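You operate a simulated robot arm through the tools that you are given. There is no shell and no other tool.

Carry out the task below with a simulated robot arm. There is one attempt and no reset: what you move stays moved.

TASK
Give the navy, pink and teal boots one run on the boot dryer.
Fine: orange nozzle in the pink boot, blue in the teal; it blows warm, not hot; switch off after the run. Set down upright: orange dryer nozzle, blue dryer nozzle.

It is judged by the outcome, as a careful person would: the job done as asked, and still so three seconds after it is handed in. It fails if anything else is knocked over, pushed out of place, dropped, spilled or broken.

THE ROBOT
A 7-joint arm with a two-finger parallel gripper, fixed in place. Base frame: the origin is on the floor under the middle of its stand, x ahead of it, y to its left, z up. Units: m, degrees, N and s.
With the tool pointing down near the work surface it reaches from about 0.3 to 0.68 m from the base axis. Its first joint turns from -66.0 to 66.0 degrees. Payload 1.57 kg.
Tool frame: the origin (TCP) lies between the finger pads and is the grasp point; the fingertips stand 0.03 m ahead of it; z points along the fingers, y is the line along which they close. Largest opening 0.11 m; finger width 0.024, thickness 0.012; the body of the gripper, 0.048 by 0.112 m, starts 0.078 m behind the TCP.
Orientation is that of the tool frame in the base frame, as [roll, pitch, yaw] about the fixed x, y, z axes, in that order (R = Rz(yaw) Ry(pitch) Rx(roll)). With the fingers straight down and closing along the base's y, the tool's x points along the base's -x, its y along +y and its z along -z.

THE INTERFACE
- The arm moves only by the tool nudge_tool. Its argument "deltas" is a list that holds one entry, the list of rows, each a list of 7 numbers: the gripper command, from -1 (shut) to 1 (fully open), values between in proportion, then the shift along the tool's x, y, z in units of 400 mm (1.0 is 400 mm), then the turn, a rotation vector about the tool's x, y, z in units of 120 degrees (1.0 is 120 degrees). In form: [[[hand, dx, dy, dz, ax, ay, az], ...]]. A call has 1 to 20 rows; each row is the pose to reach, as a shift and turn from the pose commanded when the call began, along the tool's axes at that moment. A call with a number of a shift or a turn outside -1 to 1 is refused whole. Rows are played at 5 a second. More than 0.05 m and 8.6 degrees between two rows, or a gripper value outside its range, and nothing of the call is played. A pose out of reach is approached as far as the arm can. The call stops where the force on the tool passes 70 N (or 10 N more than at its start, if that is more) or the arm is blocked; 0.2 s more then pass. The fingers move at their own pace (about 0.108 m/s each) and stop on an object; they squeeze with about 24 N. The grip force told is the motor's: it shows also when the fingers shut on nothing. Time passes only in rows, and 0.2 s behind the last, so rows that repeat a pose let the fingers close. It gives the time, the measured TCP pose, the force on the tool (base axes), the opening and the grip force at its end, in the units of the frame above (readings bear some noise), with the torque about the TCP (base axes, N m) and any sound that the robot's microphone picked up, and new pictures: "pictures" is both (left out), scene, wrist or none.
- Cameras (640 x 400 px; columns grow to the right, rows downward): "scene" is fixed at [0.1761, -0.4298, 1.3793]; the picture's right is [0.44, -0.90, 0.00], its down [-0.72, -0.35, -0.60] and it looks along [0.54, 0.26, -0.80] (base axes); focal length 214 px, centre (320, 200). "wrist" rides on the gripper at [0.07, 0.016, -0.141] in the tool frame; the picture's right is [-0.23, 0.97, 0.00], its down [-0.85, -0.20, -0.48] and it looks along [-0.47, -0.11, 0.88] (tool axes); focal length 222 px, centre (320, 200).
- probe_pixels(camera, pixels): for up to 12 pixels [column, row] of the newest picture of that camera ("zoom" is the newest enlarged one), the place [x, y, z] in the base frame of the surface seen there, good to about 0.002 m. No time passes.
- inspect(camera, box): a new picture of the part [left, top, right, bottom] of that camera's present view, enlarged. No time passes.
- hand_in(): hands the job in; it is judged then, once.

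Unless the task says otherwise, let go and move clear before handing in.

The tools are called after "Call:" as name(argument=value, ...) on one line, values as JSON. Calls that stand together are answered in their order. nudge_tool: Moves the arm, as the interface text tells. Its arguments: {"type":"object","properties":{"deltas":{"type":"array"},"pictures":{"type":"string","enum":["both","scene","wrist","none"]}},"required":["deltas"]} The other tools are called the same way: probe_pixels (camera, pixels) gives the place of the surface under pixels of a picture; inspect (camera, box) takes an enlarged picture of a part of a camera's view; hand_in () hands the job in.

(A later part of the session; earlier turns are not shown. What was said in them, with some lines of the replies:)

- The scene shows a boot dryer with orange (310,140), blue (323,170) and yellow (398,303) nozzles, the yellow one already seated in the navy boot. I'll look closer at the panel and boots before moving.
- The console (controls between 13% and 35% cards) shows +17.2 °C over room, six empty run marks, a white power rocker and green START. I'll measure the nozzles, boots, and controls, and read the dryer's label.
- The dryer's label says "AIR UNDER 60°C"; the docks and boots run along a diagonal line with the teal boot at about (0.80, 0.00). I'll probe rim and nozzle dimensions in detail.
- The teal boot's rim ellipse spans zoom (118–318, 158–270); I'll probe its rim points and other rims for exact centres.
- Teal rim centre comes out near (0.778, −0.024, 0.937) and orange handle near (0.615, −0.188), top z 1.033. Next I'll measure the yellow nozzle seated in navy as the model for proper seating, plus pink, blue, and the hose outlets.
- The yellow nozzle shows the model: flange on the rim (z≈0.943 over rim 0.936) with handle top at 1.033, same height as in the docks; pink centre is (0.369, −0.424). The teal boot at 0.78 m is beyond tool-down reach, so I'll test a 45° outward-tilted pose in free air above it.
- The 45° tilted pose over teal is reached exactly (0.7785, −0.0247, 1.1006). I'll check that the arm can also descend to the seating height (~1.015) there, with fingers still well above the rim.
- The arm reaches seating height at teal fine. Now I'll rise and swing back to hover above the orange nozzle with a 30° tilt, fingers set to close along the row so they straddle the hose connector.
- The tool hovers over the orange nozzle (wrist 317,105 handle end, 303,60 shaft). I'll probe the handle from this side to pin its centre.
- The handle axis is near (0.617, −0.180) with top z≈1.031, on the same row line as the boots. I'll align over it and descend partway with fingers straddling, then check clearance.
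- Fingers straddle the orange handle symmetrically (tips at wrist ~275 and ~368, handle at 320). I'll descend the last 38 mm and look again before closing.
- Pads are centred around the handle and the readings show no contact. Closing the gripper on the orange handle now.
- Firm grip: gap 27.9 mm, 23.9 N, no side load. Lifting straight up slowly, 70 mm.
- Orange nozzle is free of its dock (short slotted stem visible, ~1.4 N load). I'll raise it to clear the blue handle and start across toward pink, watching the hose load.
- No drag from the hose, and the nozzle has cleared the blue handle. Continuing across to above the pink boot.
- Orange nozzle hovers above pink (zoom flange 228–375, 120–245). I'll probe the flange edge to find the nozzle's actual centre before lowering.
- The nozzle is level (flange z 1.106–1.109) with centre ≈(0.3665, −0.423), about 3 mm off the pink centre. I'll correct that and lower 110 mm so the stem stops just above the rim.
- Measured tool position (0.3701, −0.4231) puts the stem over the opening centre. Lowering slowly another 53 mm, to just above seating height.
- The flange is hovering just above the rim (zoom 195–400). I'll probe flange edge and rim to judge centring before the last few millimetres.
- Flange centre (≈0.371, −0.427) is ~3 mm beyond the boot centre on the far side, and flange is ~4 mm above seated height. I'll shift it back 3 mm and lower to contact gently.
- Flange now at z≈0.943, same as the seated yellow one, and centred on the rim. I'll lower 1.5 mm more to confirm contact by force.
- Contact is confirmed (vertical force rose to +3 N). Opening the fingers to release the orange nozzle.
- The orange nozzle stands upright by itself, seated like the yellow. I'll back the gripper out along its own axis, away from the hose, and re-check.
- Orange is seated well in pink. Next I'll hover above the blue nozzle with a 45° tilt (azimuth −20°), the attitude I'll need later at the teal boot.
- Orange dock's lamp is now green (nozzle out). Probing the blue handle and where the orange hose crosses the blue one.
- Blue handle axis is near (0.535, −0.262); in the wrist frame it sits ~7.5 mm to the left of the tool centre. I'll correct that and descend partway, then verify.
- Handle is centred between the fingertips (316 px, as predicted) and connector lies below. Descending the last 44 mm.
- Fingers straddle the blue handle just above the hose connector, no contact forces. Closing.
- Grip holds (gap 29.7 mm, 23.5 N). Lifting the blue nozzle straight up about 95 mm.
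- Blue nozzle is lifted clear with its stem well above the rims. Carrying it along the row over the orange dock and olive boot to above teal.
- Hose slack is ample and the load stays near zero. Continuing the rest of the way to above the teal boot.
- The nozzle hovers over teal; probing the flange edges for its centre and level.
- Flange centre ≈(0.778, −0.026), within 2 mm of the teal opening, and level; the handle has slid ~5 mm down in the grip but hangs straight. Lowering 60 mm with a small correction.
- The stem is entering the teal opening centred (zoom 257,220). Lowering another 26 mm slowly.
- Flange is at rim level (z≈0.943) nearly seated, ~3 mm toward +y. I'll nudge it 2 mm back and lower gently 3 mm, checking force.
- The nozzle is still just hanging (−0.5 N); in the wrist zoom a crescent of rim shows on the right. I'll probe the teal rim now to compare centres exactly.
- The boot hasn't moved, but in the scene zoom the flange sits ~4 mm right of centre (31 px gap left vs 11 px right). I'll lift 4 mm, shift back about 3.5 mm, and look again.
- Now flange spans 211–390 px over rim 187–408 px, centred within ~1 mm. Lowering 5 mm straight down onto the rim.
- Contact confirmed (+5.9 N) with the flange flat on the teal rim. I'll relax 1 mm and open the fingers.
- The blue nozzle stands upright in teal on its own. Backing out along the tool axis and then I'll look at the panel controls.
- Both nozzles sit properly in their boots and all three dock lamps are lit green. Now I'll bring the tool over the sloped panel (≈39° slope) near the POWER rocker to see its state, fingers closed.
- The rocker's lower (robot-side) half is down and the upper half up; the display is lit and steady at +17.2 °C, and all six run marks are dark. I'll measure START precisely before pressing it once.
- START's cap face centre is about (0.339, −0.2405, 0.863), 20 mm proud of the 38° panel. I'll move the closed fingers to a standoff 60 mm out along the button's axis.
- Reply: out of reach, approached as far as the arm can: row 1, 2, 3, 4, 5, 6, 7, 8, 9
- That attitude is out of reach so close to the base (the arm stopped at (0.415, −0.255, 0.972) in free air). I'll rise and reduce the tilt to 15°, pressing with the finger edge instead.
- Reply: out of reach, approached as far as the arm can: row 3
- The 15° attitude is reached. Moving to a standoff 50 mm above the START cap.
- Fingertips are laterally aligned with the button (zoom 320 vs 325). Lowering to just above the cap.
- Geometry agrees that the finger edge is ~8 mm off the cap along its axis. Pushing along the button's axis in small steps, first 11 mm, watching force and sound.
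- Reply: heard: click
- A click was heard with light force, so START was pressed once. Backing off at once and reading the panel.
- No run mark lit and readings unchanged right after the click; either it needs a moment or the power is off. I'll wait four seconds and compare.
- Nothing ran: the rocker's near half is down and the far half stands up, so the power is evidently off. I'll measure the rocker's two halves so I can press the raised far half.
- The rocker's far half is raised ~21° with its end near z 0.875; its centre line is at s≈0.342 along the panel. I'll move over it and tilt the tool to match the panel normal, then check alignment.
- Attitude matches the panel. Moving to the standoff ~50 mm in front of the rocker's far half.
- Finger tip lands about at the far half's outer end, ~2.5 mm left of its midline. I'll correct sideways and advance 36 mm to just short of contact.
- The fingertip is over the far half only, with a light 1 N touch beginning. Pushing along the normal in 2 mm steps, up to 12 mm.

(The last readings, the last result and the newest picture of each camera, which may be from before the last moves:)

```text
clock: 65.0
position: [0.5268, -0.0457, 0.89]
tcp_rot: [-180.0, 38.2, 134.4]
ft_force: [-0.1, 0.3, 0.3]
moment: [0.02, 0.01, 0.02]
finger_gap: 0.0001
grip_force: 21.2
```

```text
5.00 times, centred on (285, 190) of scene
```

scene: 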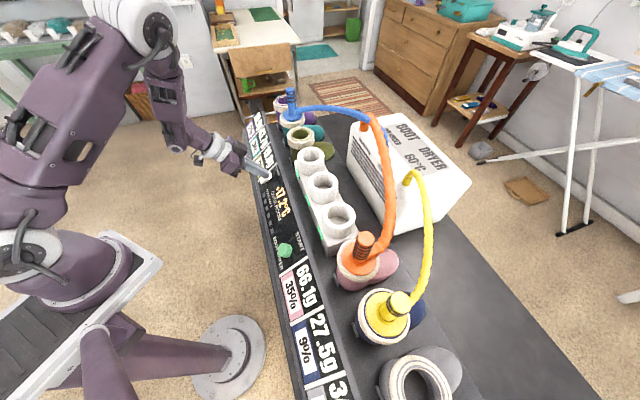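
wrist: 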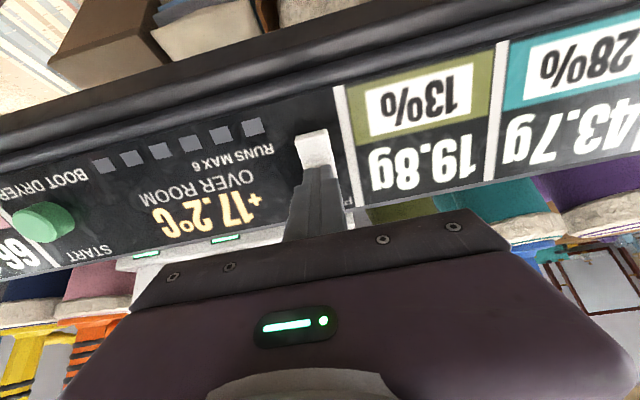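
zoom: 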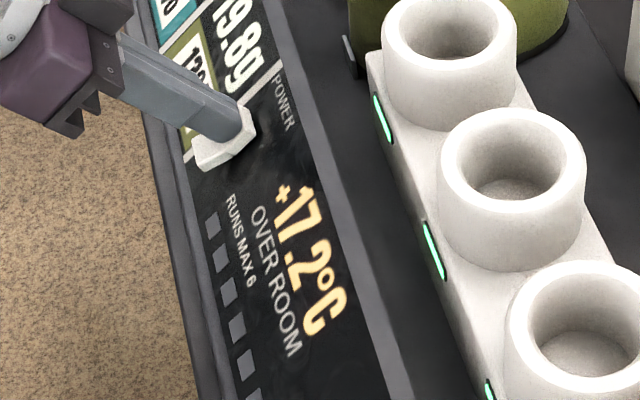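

The rocker is partly depressed but no click yet and the force is tiny. Pushing a further few millimetres.

Call:
nudge_tool(deltas=[[[-1, 0, 0, 0.004, 0, 0, 0], [-1, 0, 0, 0.008, 0, 0, 0], [-1, 0, 0, 0.012, 0, 0, 0]]])

Call:
inspect(camera="scene", box=[245, 150, 325, 230])

```text
clock: 65.8
position: [0.5267, -0.0482, 0.8897]
tcp_rot: [-180.0, 38.3, 134.5]
ft_force: [-26.9, 8.0, 30.2]
moment: [-0.29, -0.16, -0.38]
finger_gap: 0.0
grip_force: 21.0
stopped in row 3: the force on the tool passed its limit at 77 N (the readings are from after the stop); the commanded pose is now the measured one
```

scene: 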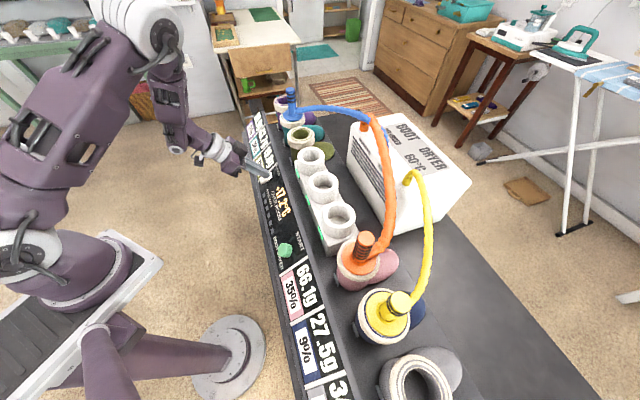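
wrist: 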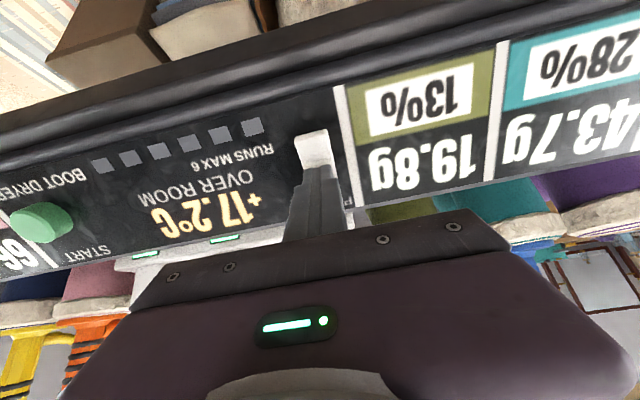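

```text
5.00 times, centred on (285, 190) of scene
```

zoom: 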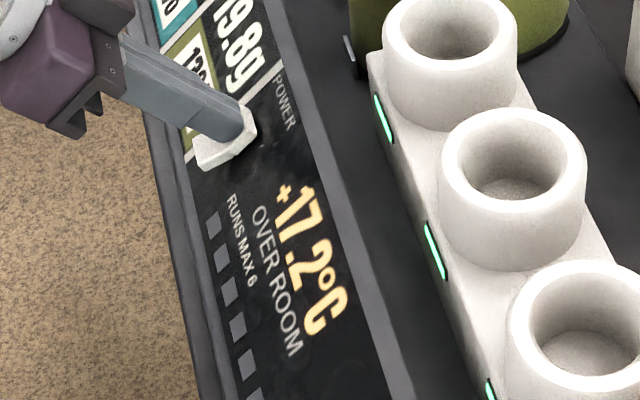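

The rocker hit its hard stop, so it is fully over. Backing off to see its state and the display.

Call:
nudge_tool(deltas=[[[-1, 0, 0, -0.03, 0, 0, 0], [-1, 0, 0, -0.08, 0, 0, 0], [-1, 0, 0, -0.15, 0, 0, 0], [-1, 0, 0, -0.22, 0, 0, 0], [-1, 0, 0, -0.22, 0, 0, 0]]])

Call:
inspect(camera="scene", box=[245, 150, 325, 230])

Call:
inspect(camera="wrist", box=[40, 20, 440, 260])

```text
clock: 67.0
position: [0.4896, -0.0112, 0.957]
tcp_rot: [179.9, 38.3, 134.4]
ft_force: [-0.3, 0.6, 0.3]
moment: [-0.02, 0.0, 0.04]
finger_gap: 0.0
grip_force: 21.3
```

scene: 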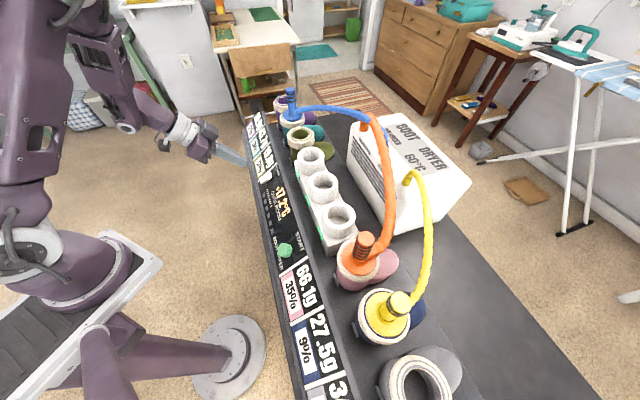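
wrist: 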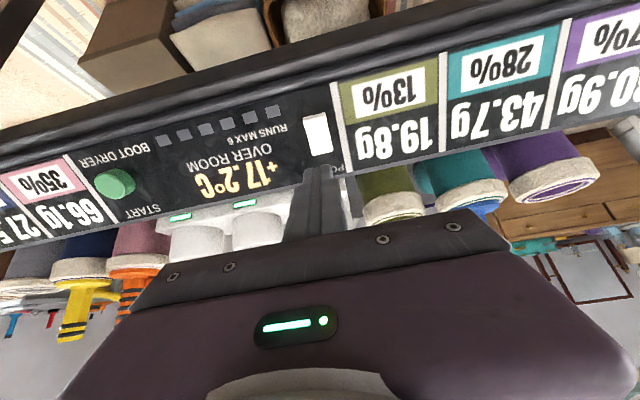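

```text
5.00 times, centred on (285, 190) of scene
```

zoom: 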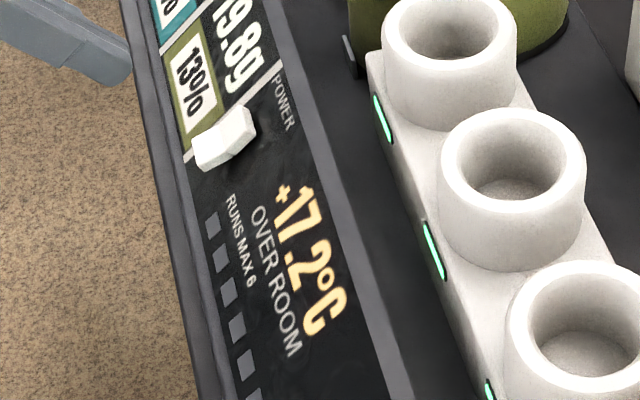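

```text
1.60 times, centred on (240, 140) of wrist
```

zoom: 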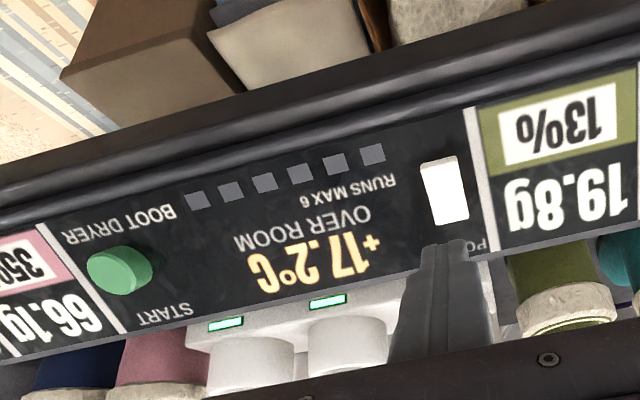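

The rocker now shows the near half raised (flipped). I'll confirm with depth probes and wait a second to see whether the display reacts.

Call:
nudge_tool(deltas=[[[-1, 0, 0, 0, 0, 0, 0], [-1, 0, 0, 0, 0, 0, 0], [-1, 0, 0, 0, 0, 0, 0], [-1, 0, 0, 0, 0, 0, 0], [-1, 0, 0, 0, 0, 0, 0], [-1, 0, 0, 0, 0, 0, 0]]])

Call:
inspect(camera="scene", box=[245, 155, 305, 205])

Call:
probe_pixels(camera="zoom", pixels=[[246, 145], [262, 145], [275, 175], [260, 180], [248, 185], [235, 180], [230, 205], [208, 200], [220, 235], [240, 200], [200, 180], [225, 190]])

```text
clock: 68.4
position: [0.4903, -0.0114, 0.9571]
tcp_rot: [-180.0, 38.4, 134.5]
ft_force: [0.5, 0.1, 0.4]
moment: [0.08, 0.0, 0.0]
finger_gap: 0.0
grip_force: 20.9
```

scene: 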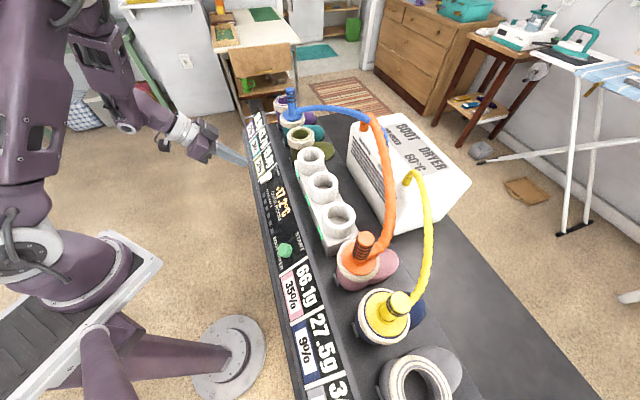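
wrist: 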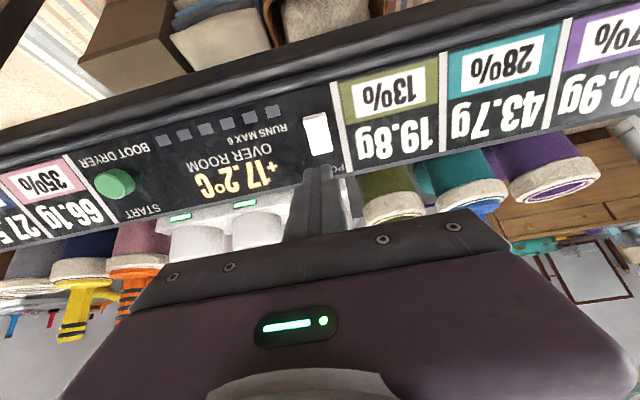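

```text
8.00 times, centred on (275, 180) of scene
```

zoom: 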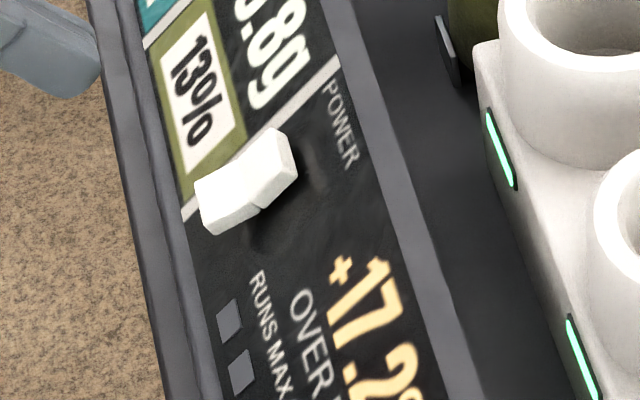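

```text
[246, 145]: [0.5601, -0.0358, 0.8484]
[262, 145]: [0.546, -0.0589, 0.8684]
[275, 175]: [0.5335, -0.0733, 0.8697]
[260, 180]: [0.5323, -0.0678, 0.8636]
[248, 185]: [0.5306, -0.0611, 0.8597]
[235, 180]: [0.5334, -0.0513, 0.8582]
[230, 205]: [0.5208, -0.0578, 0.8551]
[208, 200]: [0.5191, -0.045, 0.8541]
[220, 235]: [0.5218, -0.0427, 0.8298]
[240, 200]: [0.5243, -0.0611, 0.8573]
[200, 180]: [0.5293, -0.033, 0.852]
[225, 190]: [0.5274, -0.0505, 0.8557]
```

Confirmed: the far half is now flush and the near half raised – the switch is over. I'll go back to START and press once, since the first press with power off did nothing.

Call:
nudge_tool(deltas=[[[-1, -0.0232, 0, -0.0295, 0, 0.0483, 0], [-1, -0.0464, 0, -0.059, 0, 0.0967, 0], [-1, -0.0696, 0, -0.0884, 0, 0.145, 0], [-1, -0.0928, 0, -0.1179, 0, 0.1933, 0], [-1, -0.0871, -0.0841, -0.0918, 0, 0.1933, 0], [-1, -0.0814, -0.1681, -0.0657, 0, 0.1933, 0], [-1, -0.0756, -0.2522, -0.0396, 0, 0.1933, 0], [-1, -0.0699, -0.3363, -0.0135, 0, 0.1933, 0], [-1, -0.0642, -0.4203, 0.0127, 0, 0.1933, 0], [-1, -0.0585, -0.5044, 0.0388, 0, 0.1933, 0], [-1, -0.0527, -0.5884, 0.0649, 0, 0.1933, 0], [-1, -0.047, -0.6725, 0.091, 0, 0.1933, 0], [-1, -0.047, -0.6725, 0.091, 0, 0.1933, 0]]])

Call:
inspect(camera="wrist", box=[240, 60, 400, 240])

```text
clock: 71.2
position: [0.3238, -0.2268, 0.9426]
tcp_rot: [180.0, 15.2, 134.5]
ft_force: [-0.2, 0.4, -0.1]
moment: [0.03, -0.03, 0.01]
finger_gap: 0.0
grip_force: 21.3
```

scene: 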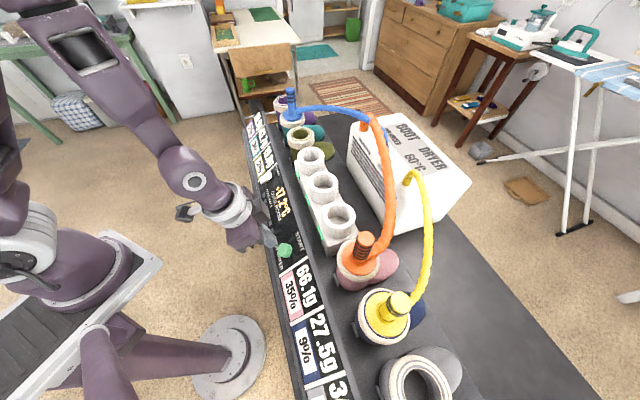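
wrist: 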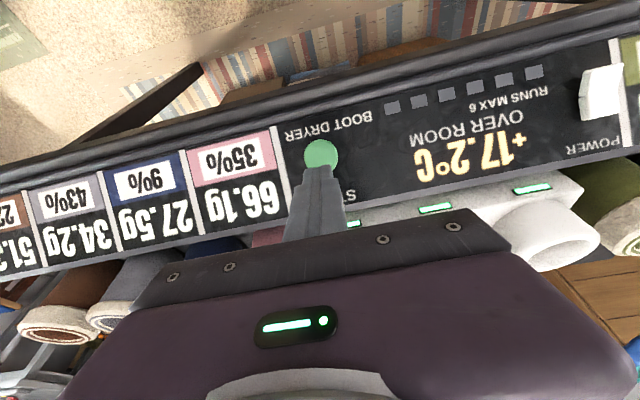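

```text
2.22 times, centred on (320, 150) of wrist
```

zoom: 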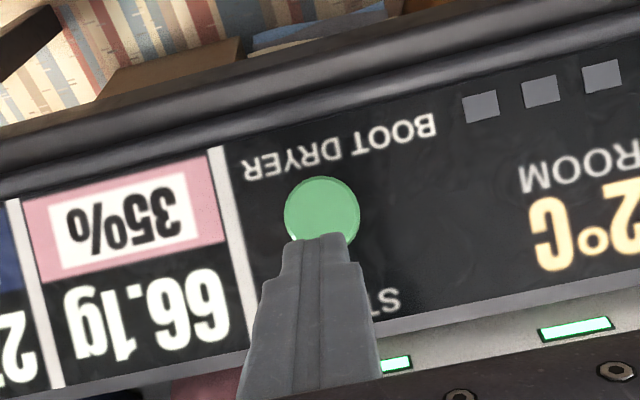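

Same alignment as the first successful press. I'll press START once and release within one call.

Call:
nudge_tool(deltas=[[[-1, 0.0095, 0, 0.0354, 0, 0, 0], [-1, 0.019, 0, 0.0709, 0, 0, 0], [-1, 0.0285, 0, 0.1063, 0, 0, 0], [-1, 0.0265, 0, 0.1109, 0, 0, 0], [-1, 0.0246, 0, 0.1155, 0, 0, 0], [-1, 0.0226, 0, 0.1201, 0, 0, 0], [-1, 0.0206, 0, 0.1247, 0, 0, 0], [-1, 0.0187, 0, 0.1293, 0, 0, 0], [-1, 0.0177, 0, 0.1316, 0, 0, 0], [-1, 0.0246, 0, 0.1155, 0, 0, 0], [-1, 0.0285, 0, 0.1063, 0, 0, 0], [-1, 0.014, 0, 0.05, 0, 0, 0], [-1, 0, 0, 0, 0, 0, 0]]])

Call:
inspect(camera="wrist", box=[200, 0, 640, 260])

```text
clock: 74.0
position: [0.3236, -0.2236, 0.9416]
tcp_rot: [179.9, 15.1, 134.4]
ft_force: [0.4, 0.5, 0.1]
moment: [-0.01, -0.01, 0.01]
finger_gap: 0.0
grip_force: 21.6
```

scene: 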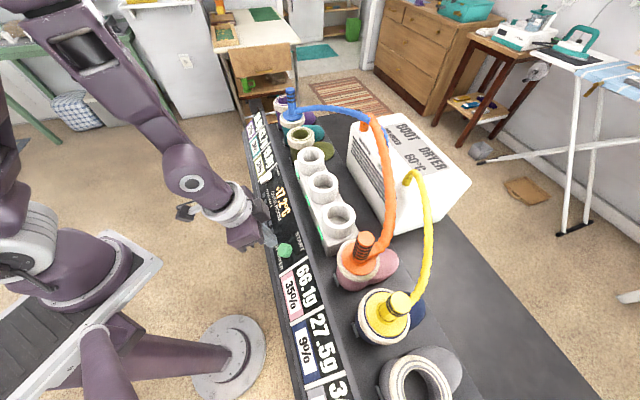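
wrist: 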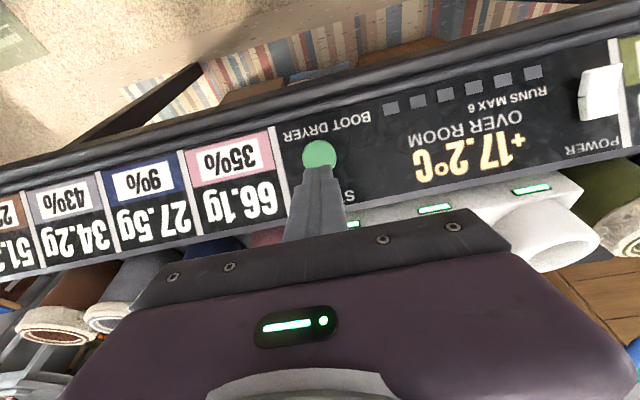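

```text
1.45 times, centred on (420, 130) of wrist
```

zoom: 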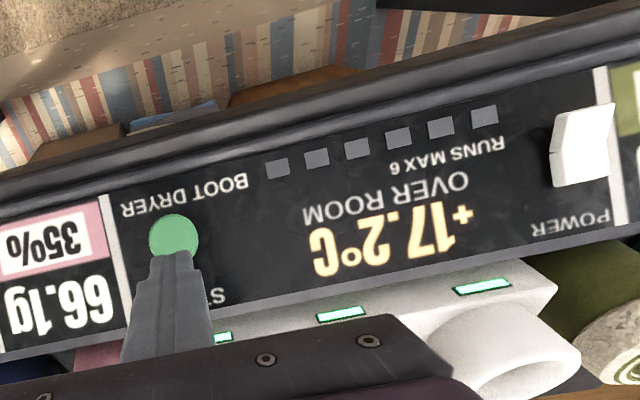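

No click this time, so the press was probably a hair short. I'll approach again and push 3 mm deeper in small steps.

Call:
nudge_tool(deltas=[[[-1, 0.0095, 0, 0.0354, 0, 0, 0], [-1, 0.019, 0, 0.0709, 0, 0, 0], [-1, 0.0285, 0, 0.1063, 0, 0, 0], [-1, 0.0246, 0, 0.1155, 0, 0, 0], [-1, 0.0206, 0, 0.1247, 0, 0, 0], [-1, 0.0177, 0, 0.1316, 0, 0, 0], [-1, 0.0167, 0, 0.1339, 0, 0, 0], [-1, 0.0157, 0, 0.1362, 0, 0, 0]]], pictures="scene")

Call:
inspect(camera="scene", box=[250, 210, 320, 280])

```text
clock: 75.8
position: [0.3293, -0.231, 0.8862]
tcp_rot: [179.9, 15.2, 134.5]
ft_force: [-1.3, 3.5, 6.6]
moment: [-0.03, -0.07, 0.0]
finger_gap: 0.0001
grip_force: 21.2
heard: click
```

scene: 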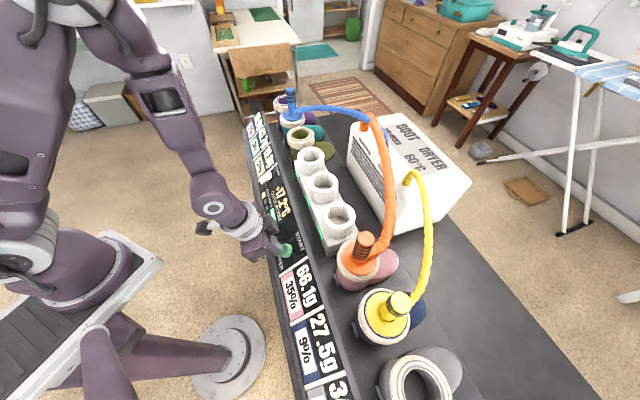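

```text
5.71 times, centred on (285, 245) of scene
```

zoom: 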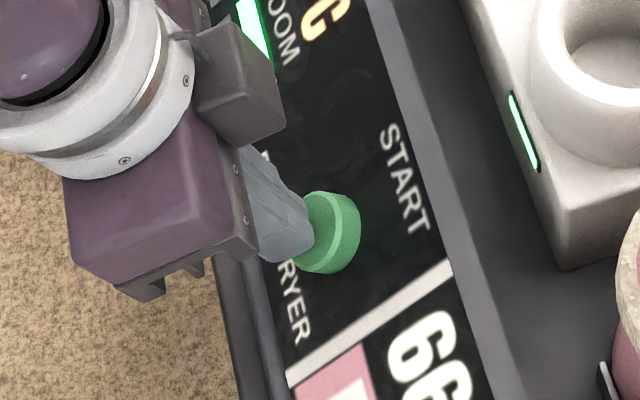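

Click heard, and a green bar has lit on the panel (zoom 255,30). Releasing the button and watching the run.

Call:
nudge_tool(deltas=[[[-1, 0.005, 0, -0.015, 0, 0, 0], [-1, 0.01, 0, -0.03, 0, 0, 0], [-1, -0.01, 0, -0.1, 0, 0, 0], [-1, -0.03, 0, -0.18, 0, 0, 0], [-1, -0.05, 0, -0.25, 0, 0, 0]]])

Call:
inspect(camera="wrist", box=[0, 0, 640, 300])

Call:
inspect(camera="scene", box=[240, 100, 350, 270])

```text
clock: 77.0
position: [0.3269, -0.2268, 0.9874]
tcp_rot: [179.9, 15.2, 134.6]
ft_force: [0.3, -1.7, 0.1]
moment: [0.02, 0.03, -0.03]
finger_gap: 0.0001
grip_force: 21.4
```

scene: 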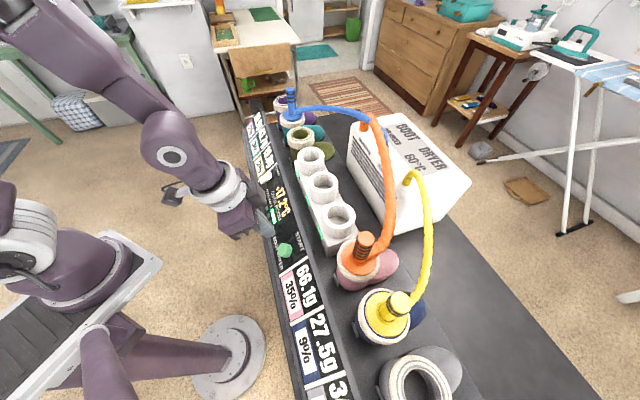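
wrist: 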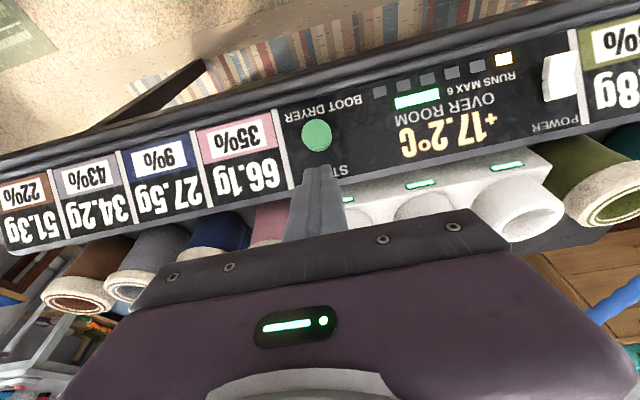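

```text
1.00 times, centred on (320, 150) of wrist (not enlarged: the box is as wide or as high as the picture)
```

zoom: 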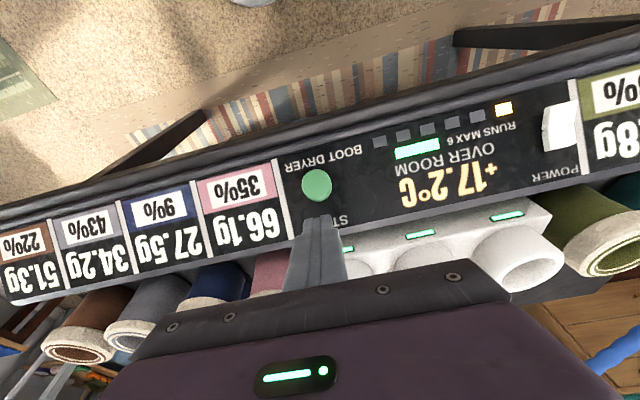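

```text
2.35 times, centred on (295, 185) of scene
```

zoom: 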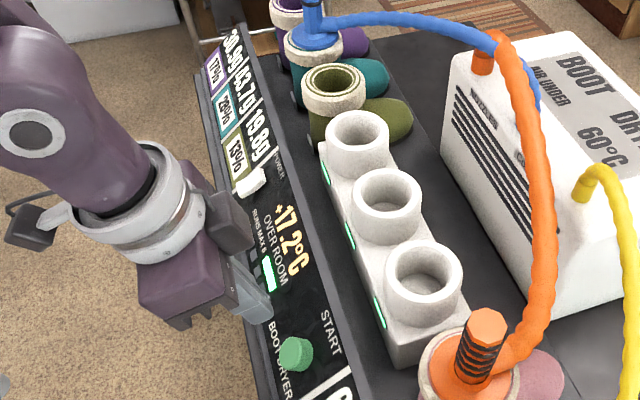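

The run is under way: one run mark is amber (503,53) and a green progress bar shows (417,98). I'll wait for it to finish.

Call:
nudge_tool(deltas=[[[-1, 0, 0, 0, 0, 0, 0], [-1, 0, 0, 0, 0, 0, 0], [-1, 0, 0, 0, 0, 0, 0], [-1, 0, 0, 0, 0, 0, 0], [-1, 0, 0, 0, 0, 0, 0], [-1, 0, 0, 0, 0, 0, 0], [-1, 0, 0, 0, 0, 0, 0], [-1, 0, 0, 0, 0, 0, 0], [-1, 0, 0, 0, 0, 0, 0], [-1, 0, 0, 0, 0, 0, 0], [-1, 0, 0, 0, 0, 0, 0], [-1, 0, 0, 0, 0, 0, 0], [-1, 0, 0, 0, 0, 0, 0], [-1, 0, 0, 0, 0, 0, 0], [-1, 0, 0, 0, 0, 0, 0]]])

Call:
inspect(camera="wrist", box=[200, 0, 640, 260])

```text
clock: 80.2
position: [0.3266, -0.227, 0.9858]
tcp_rot: [180.0, 15.3, 134.6]
ft_force: [0.0, 0.3, -0.1]
moment: [-0.03, 0.01, 0.01]
finger_gap: 0.0002
grip_force: 21.5
```

scene: 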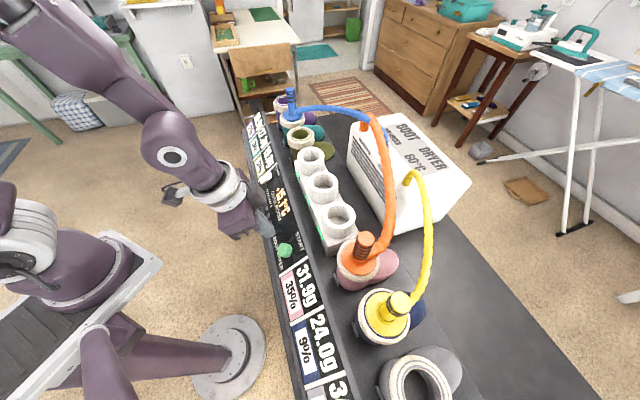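
wrist: 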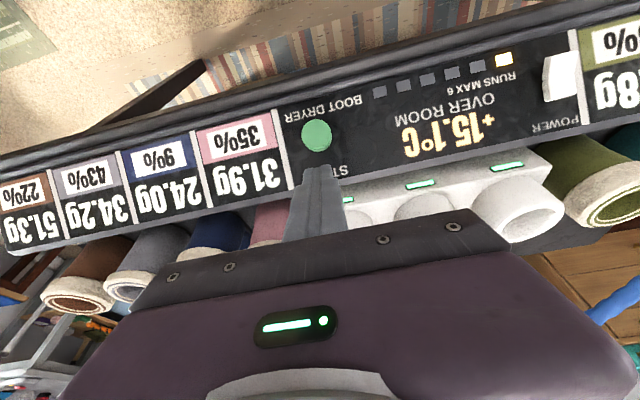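

```text
1.45 times, centred on (420, 130) of wrist
```

zoom: 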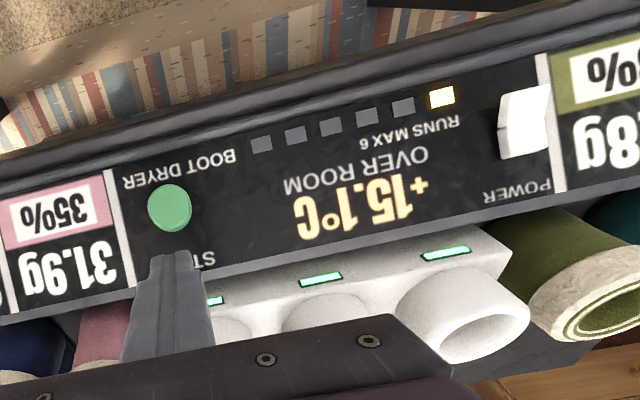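

The run has finished: green bar gone, one run mark lit, pink 66.1→31.9 g, navy 27.5→24.0 g. I'll check teal's reading, then switch off.

Call:
inspect(camera="scene", box=[235, 100, 315, 200])

Call:
nudge_tool(deltas=[[[-1, 0, 0, 0, 0, 0, 0], [-1, 0, 0, 0, 0, 0, 0], [-1, 0, 0, 0, 0, 0, 0], [-1, 0, 0, 0, 0, 0, 0], [-1, 0, 0, 0, 0, 0, 0], [-1, 0, 0, 0, 0, 0, 0], [-1, 0, 0, 0, 0, 0, 0], [-1, 0, 0, 0, 0, 0, 0]]], pictures="wrist")

```text
4.00 times, centred on (275, 150) of scene
```

zoom: 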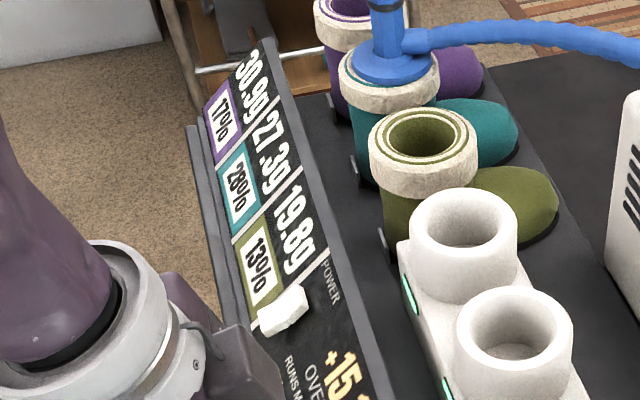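

```text
clock: 82.0
position: [0.3271, -0.2268, 0.9858]
tcp_rot: [180.0, 15.2, 134.6]
ft_force: [-0.1, -0.4, -1.0]
moment: [0.02, 0.01, -0.02]
finger_gap: 0.0
grip_force: 21.8
```

wrist: 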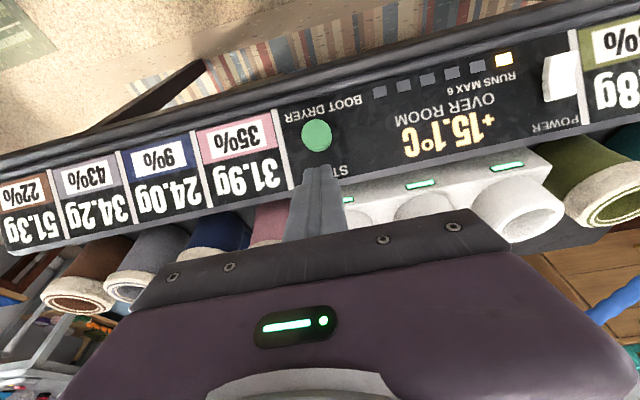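

Teal went 43.7→27.3 g while the other boots are unchanged, so exactly one run is done. Now I'll return to the rocker to switch it off by pressing its raised near half.

Call:
nudge_tool(deltas=[[[-1, 0.015, 0.0835, -0.0183, 0, 0, 0], [-1, 0.03, 0.167, -0.0365, 0, 0, 0], [-1, 0.0449, 0.2505, -0.0548, 0, 0, 0], [-1, 0.0599, 0.334, -0.073, 0, 0, 0], [-1, 0.0749, 0.4175, -0.0913, 0, 0, 0], [-1, 0.0899, 0.501, -0.1095, 0, 0, 0], [-1, 0.1048, 0.5845, -0.1278, 0, 0, 0], [-1, 0.1198, 0.668, -0.146, 0, 0, 0], [-1, 0.1198, 0.668, -0.146, 0, -0.0479, 0], [-1, 0.1198, 0.668, -0.146, 0, -0.0958, 0], [-1, 0.1198, 0.668, -0.146, 0, -0.1438, 0], [-1, 0.1198, 0.668, -0.146, 0, -0.1917, 0], [-1, 0.1198, 0.668, -0.146, 0, -0.1917, 0]]], pictures="wrist")

```text
clock: 84.8
position: [0.4751, 0.001, 1.0363]
tcp_rot: [-179.1, 36.9, 134.3]
ft_force: [0.2, -0.3, -0.7]
moment: [0.02, -0.01, 0.01]
finger_gap: 0.0002
grip_force: 21.3
out of reach, approached as far as the arm can: row 11, 12, 13
```

wrist: 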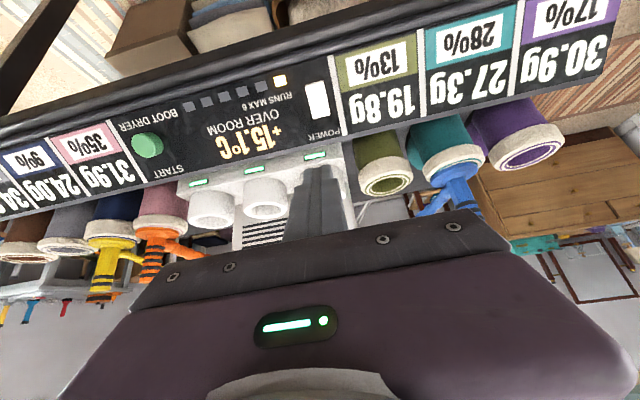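

That tilt is marginal this close in (stopped at 36.9°). I'll use a 20° tilt instead and approach a standoff 40 mm from the rocker's raised near half.

Call:
nudge_tool(deltas=[[[-1, 0, 0, 0, 0, 0.0472, 0], [-1, 0, 0, 0, 0, 0.0945, 0], [-1, 0, 0, 0, 0, 0.1417, 0], [-1, 0.0384, 0.0023, 0.0753, 0, 0.1417, 0], [-1, 0.0768, 0.0047, 0.1507, 0, 0.1417, 0], [-1, 0.1151, 0.007, 0.226, 0, 0.1417, 0], [-1, 0.1535, 0.0093, 0.3013, 0, 0.1417, 0], [-1, 0.1535, 0.0093, 0.3013, 0, 0.1417, 0]]])

Call:
inspect(camera="wrist", box=[240, 60, 400, 220])

Call:
inspect(camera="scene", box=[235, 140, 325, 220])

```text
clock: 86.6
position: [0.4953, -0.0171, 0.9032]
tcp_rot: [179.9, 21.1, 134.6]
ft_force: [0.5, 0.7, 0.2]
moment: [0.02, 0.02, -0.02]
finger_gap: 0.0004
grip_force: 21.5
```

scene: 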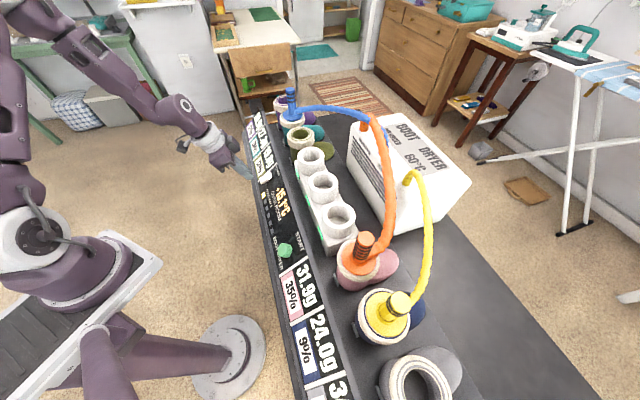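
wrist: 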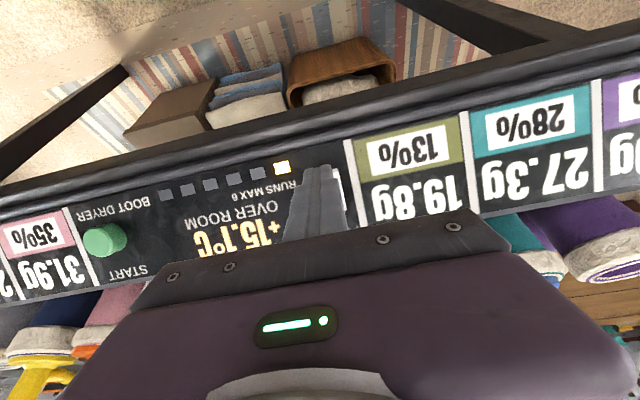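

```text
2.50 times, centred on (320, 140) of wrist
```

zoom: 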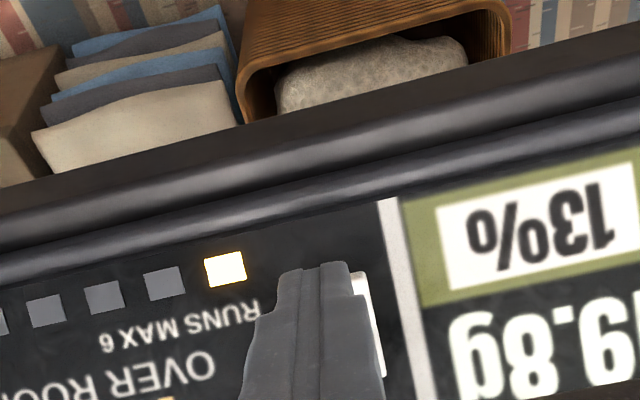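

```text
5.00 times, centred on (280, 180) of scene
```

zoom: 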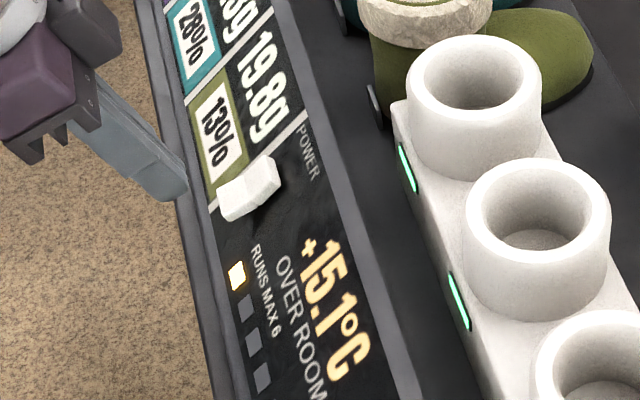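

The tip is at the standoff; the rocker's midline is ~3 mm to the right. I'll correct sideways and advance about 27 mm, short of contact, and check.

Call:
nudge_tool(deltas=[[[-1, 0, 0.007, 0, 0, 0, 0], [-1, -0.0045, 0.007, 0.022, 0, 0, 0], [-1, -0.009, 0.007, 0.044, 0, 0, 0], [-1, -0.0135, 0.007, 0.066, 0, 0, 0], [-1, -0.0135, 0.007, 0.066, 0, 0, 0]]])

Call:
inspect(camera="wrist", box=[260, 90, 380, 210])

Call:
inspect(camera="scene", box=[245, 150, 305, 210])

```text
clock: 87.8
position: [0.5084, -0.0256, 0.8814]
tcp_rot: [179.9, 21.2, 134.5]
ft_force: [0.3, 0.1, 0.4]
moment: [0.01, 0.01, 0.0]
finger_gap: 0.0
grip_force: 21.6
```

scene: 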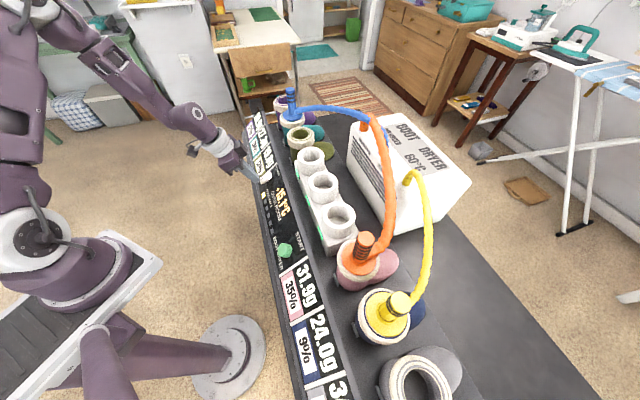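
wrist: 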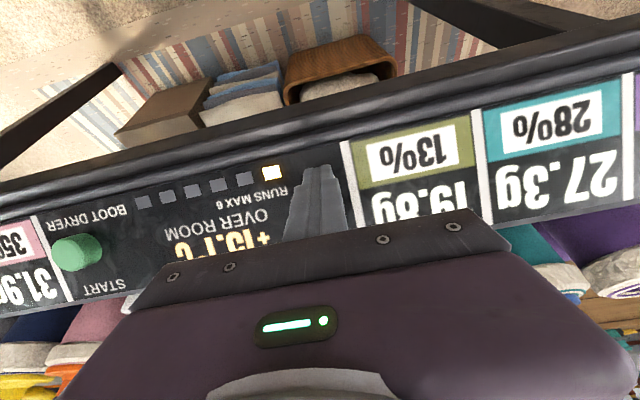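

```text
3.33 times, centred on (320, 150) of wrist
```

zoom: 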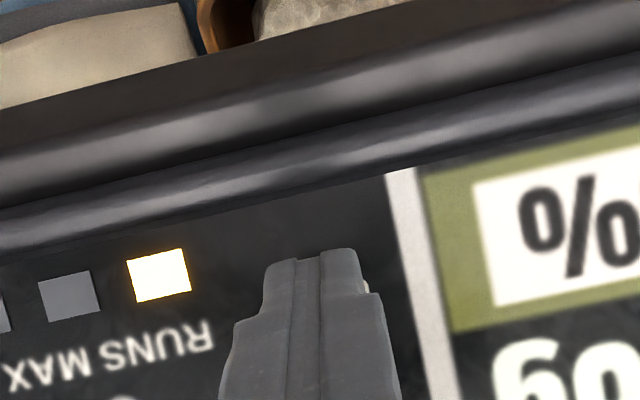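

```text
6.67 times, centred on (275, 180) of scene
```

zoom: 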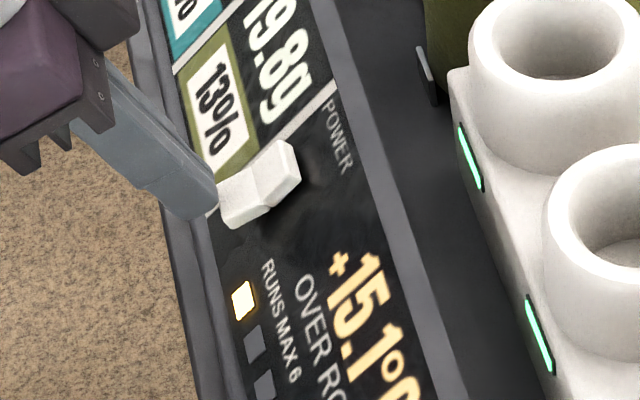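

The fingertip edge is ~5 mm above the raised near half. Pushing in 2 mm steps, up to 10 mm.

Call:
nudge_tool(deltas=[[[-1, -0.001, 0, 0.005, 0, 0, 0], [-1, -0.002, 0, 0.01, 0, 0, 0], [-1, -0.003, 0, 0.015, 0, 0, 0], [-1, -0.004, 0, 0.02, 0, 0, 0], [-1, -0.005, 0, 0.025, 0, 0, 0]]])

Call:
inspect(camera="scene", box=[245, 150, 305, 210])

```text
clock: 89.0
position: [0.512, -0.0286, 0.8732]
tcp_rot: [179.8, 21.4, 134.5]
ft_force: [-15.3, 10.2, 42.6]
moment: [-0.45, -0.25, -0.03]
finger_gap: 0.0
grip_force: 21.2
```

scene: 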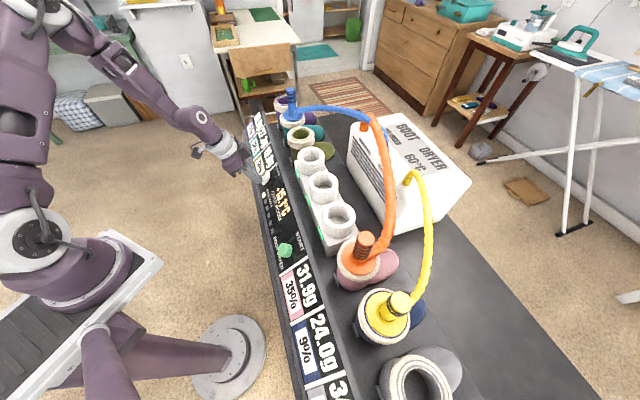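
wrist: 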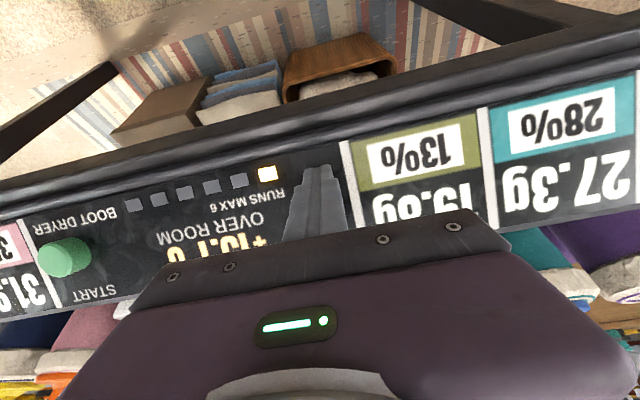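

```text
6.67 times, centred on (275, 180) of scene
```

zoom: 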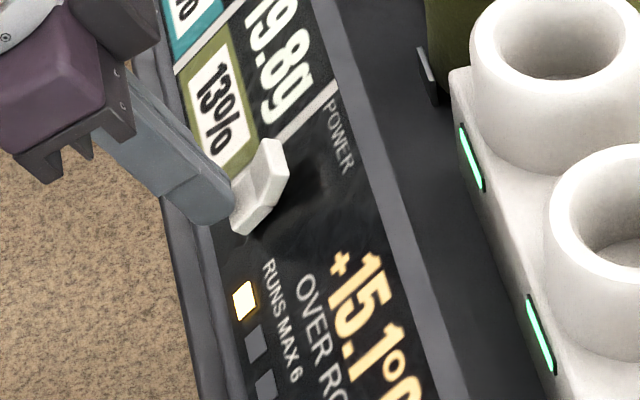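

The rocker has flipped back (far half raised again) against its stop at ~45 N. Backing off and verifying the off state.

Call:
nudge_tool(deltas=[[[-1, 0.003, 0, -0.015, 0, 0, 0], [-1, 0.008, 0, -0.04, 0, 0, 0], [-1, 0.013, 0, -0.075, 0, 0, 0], [-1, 0.013, 0, -0.16, 0, 0, 0], [-1, 0.013, 0, -0.26, 0, 0, 0], [-1, 0.013, 0, -0.36, 0, 0, 0], [-1, 0.013, 0, -0.36, 0, 0, 0]]])

Call:
inspect(camera="scene", box=[245, 150, 305, 210])

Call:
probe_pixels(camera="zoom", pixels=[[258, 165], [265, 150], [280, 170], [250, 190], [235, 205], [222, 215], [240, 225]])

Call:
inspect(camera="wrist", box=[60, 40, 460, 280])

```text
clock: 90.6
position: [0.472, 0.0098, 1.0025]
tcp_rot: [179.9, 21.0, 134.4]
ft_force: [-0.8, -0.2, -0.3]
moment: [0.0, 0.02, -0.04]
finger_gap: 0.0001
grip_force: 21.2
```

scene: 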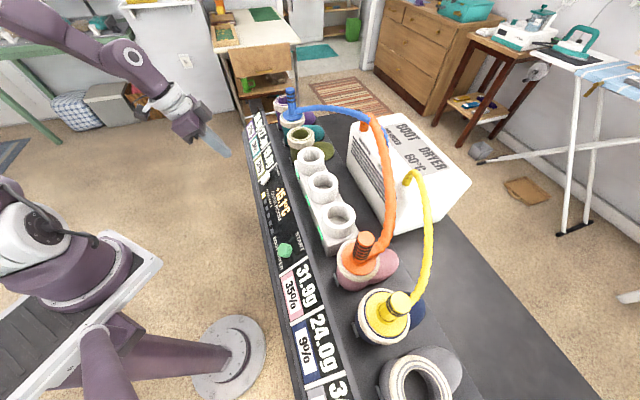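
wrist: 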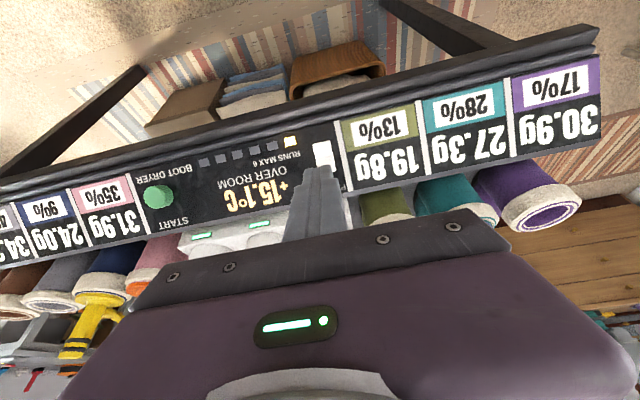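

```text
6.67 times, centred on (275, 180) of scene
```

zoom: 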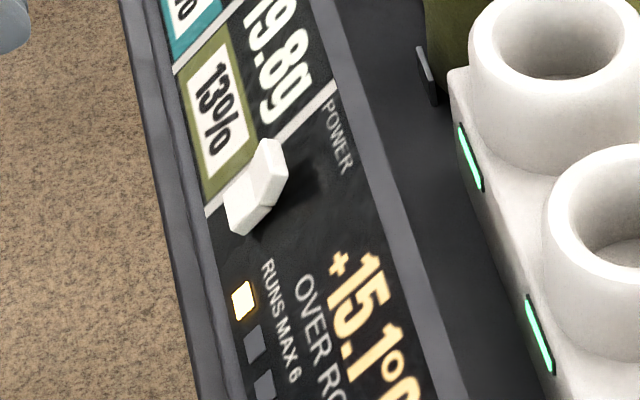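

```text
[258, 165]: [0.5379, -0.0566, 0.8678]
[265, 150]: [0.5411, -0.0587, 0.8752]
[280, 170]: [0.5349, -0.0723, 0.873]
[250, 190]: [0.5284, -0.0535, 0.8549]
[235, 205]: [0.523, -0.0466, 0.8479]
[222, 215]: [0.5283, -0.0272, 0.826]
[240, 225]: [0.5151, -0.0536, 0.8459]
```

```text
1.60 times, centred on (260, 160) of wrist
```

zoom: 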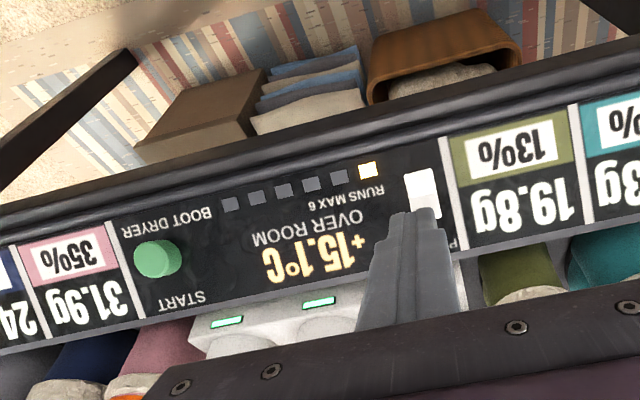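

The rocker is back in its off position (far half raised to z≈0.875, as at the start), with one run counted and all three boots dried. I'll move the arm up clear and do a final check of both nozzles.

Call:
nudge_tool(deltas=[[[-1, 0, 0, -0.06, 0, 0, 0], [-1, 0, 0, -0.12, 0, 0, 0], [-1, 0, 0, -0.18, 0, 0, 0], [-1, 0, 0, -0.24, 0, 0, 0], [-1, 0, 0, -0.24, 0, 0, 0], [-1, 0, 0, -0.24, 0, 0, 0]]])

Call:
inspect(camera="scene", box=[235, 70, 355, 160])

Call:
inspect(camera="scene", box=[320, 210, 440, 350])

Call:
inspect(camera="scene", box=[245, 155, 325, 280])

```text
clock: 92.0
position: [0.4476, 0.0363, 1.0923]
tcp_rot: [179.9, 21.2, 134.4]
ft_force: [0.4, -0.2, -0.1]
moment: [0.01, 0.0, -0.04]
finger_gap: 0.0
grip_force: 20.9
```

scene: 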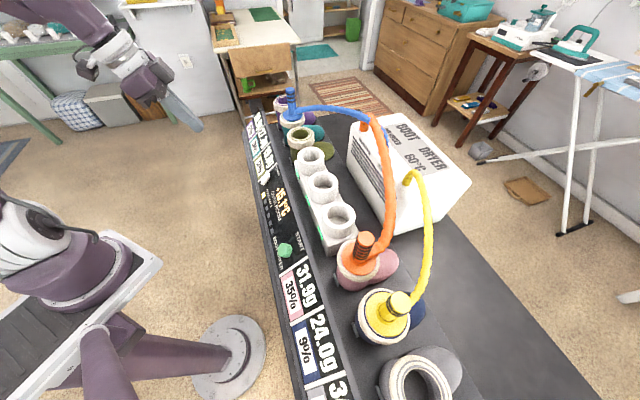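
wrist: 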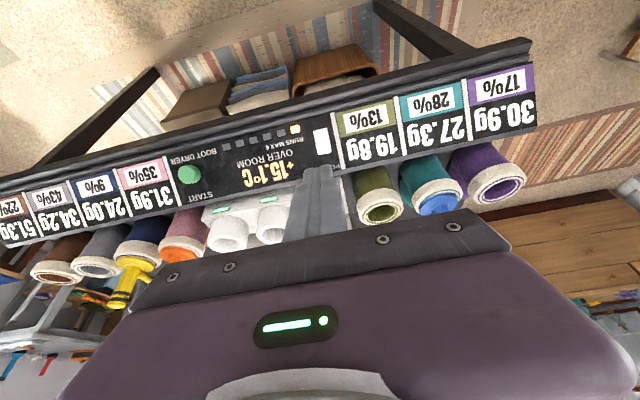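

```text
4.44 times, centred on (295, 115) of scene
```

zoom: 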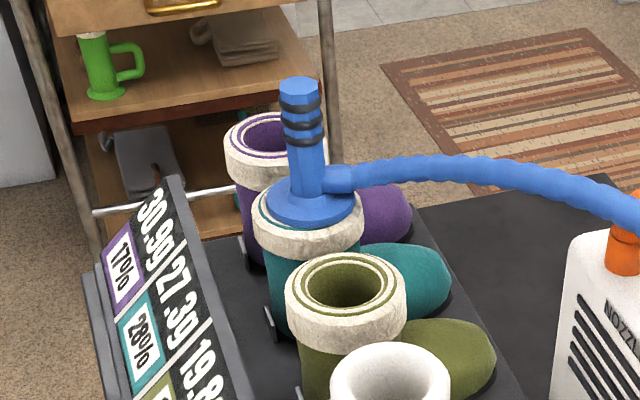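

```text
2.86 times, centred on (380, 280) of scene
```

zoom: 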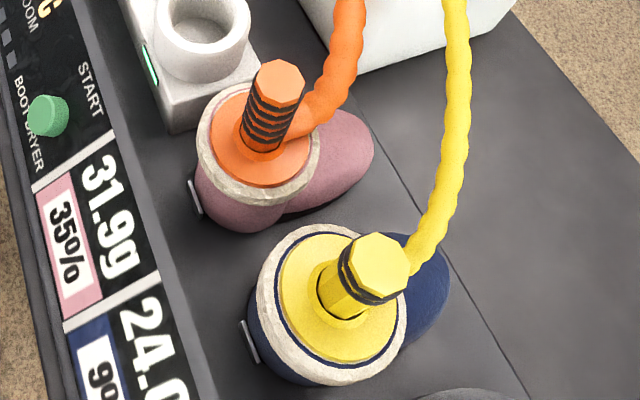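

```text
3.20 times, centred on (285, 218) of scene
```

zoom: 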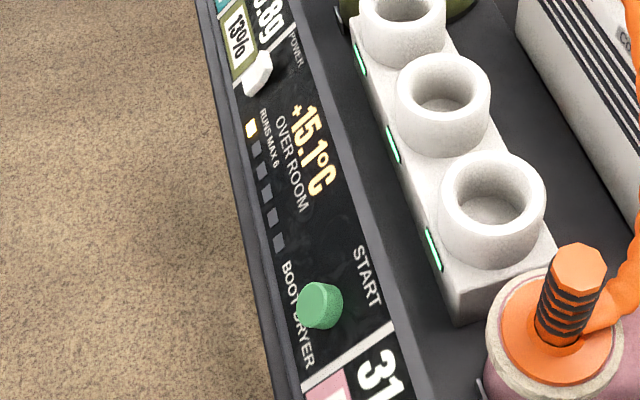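

All three nozzles stand upright in their boots: orange in pink (zoom 262,130), blue in teal (300,150) and yellow in navy. One run is counted, the rocker is off, the other boots haven't moved and the arm is clear. Handing in.

Call:
hand_in()

```text
The job is handed in.
```

The navy, pink and teal boots have had one run on the dryer, and it is switched off again.

- **Nozzles:** The orange nozzle is upright in the pink boot and the blue one is upright in the teal. The yellow one was already in the navy boot, and I left it there.
- **Drying:** The panel counted one run. Readings fell from 66.1 to 31.9 g (pink), 43.7 to 27.3 g (teal) and 27.5 to 24.0 g (navy). The other boots' readings did not change.
- **START presses:** The dryer was off to begin with, so my first press of START did nothing. After I switched it on, one press fell short and the next one started the run.
- **Power switch:** I pushed the rocker firmly, up to 77 N, and it moved both ways normally. It is back in the position I found it in.

I left the nozzles in the boots, since you didn't ask for them to go back in their docks.
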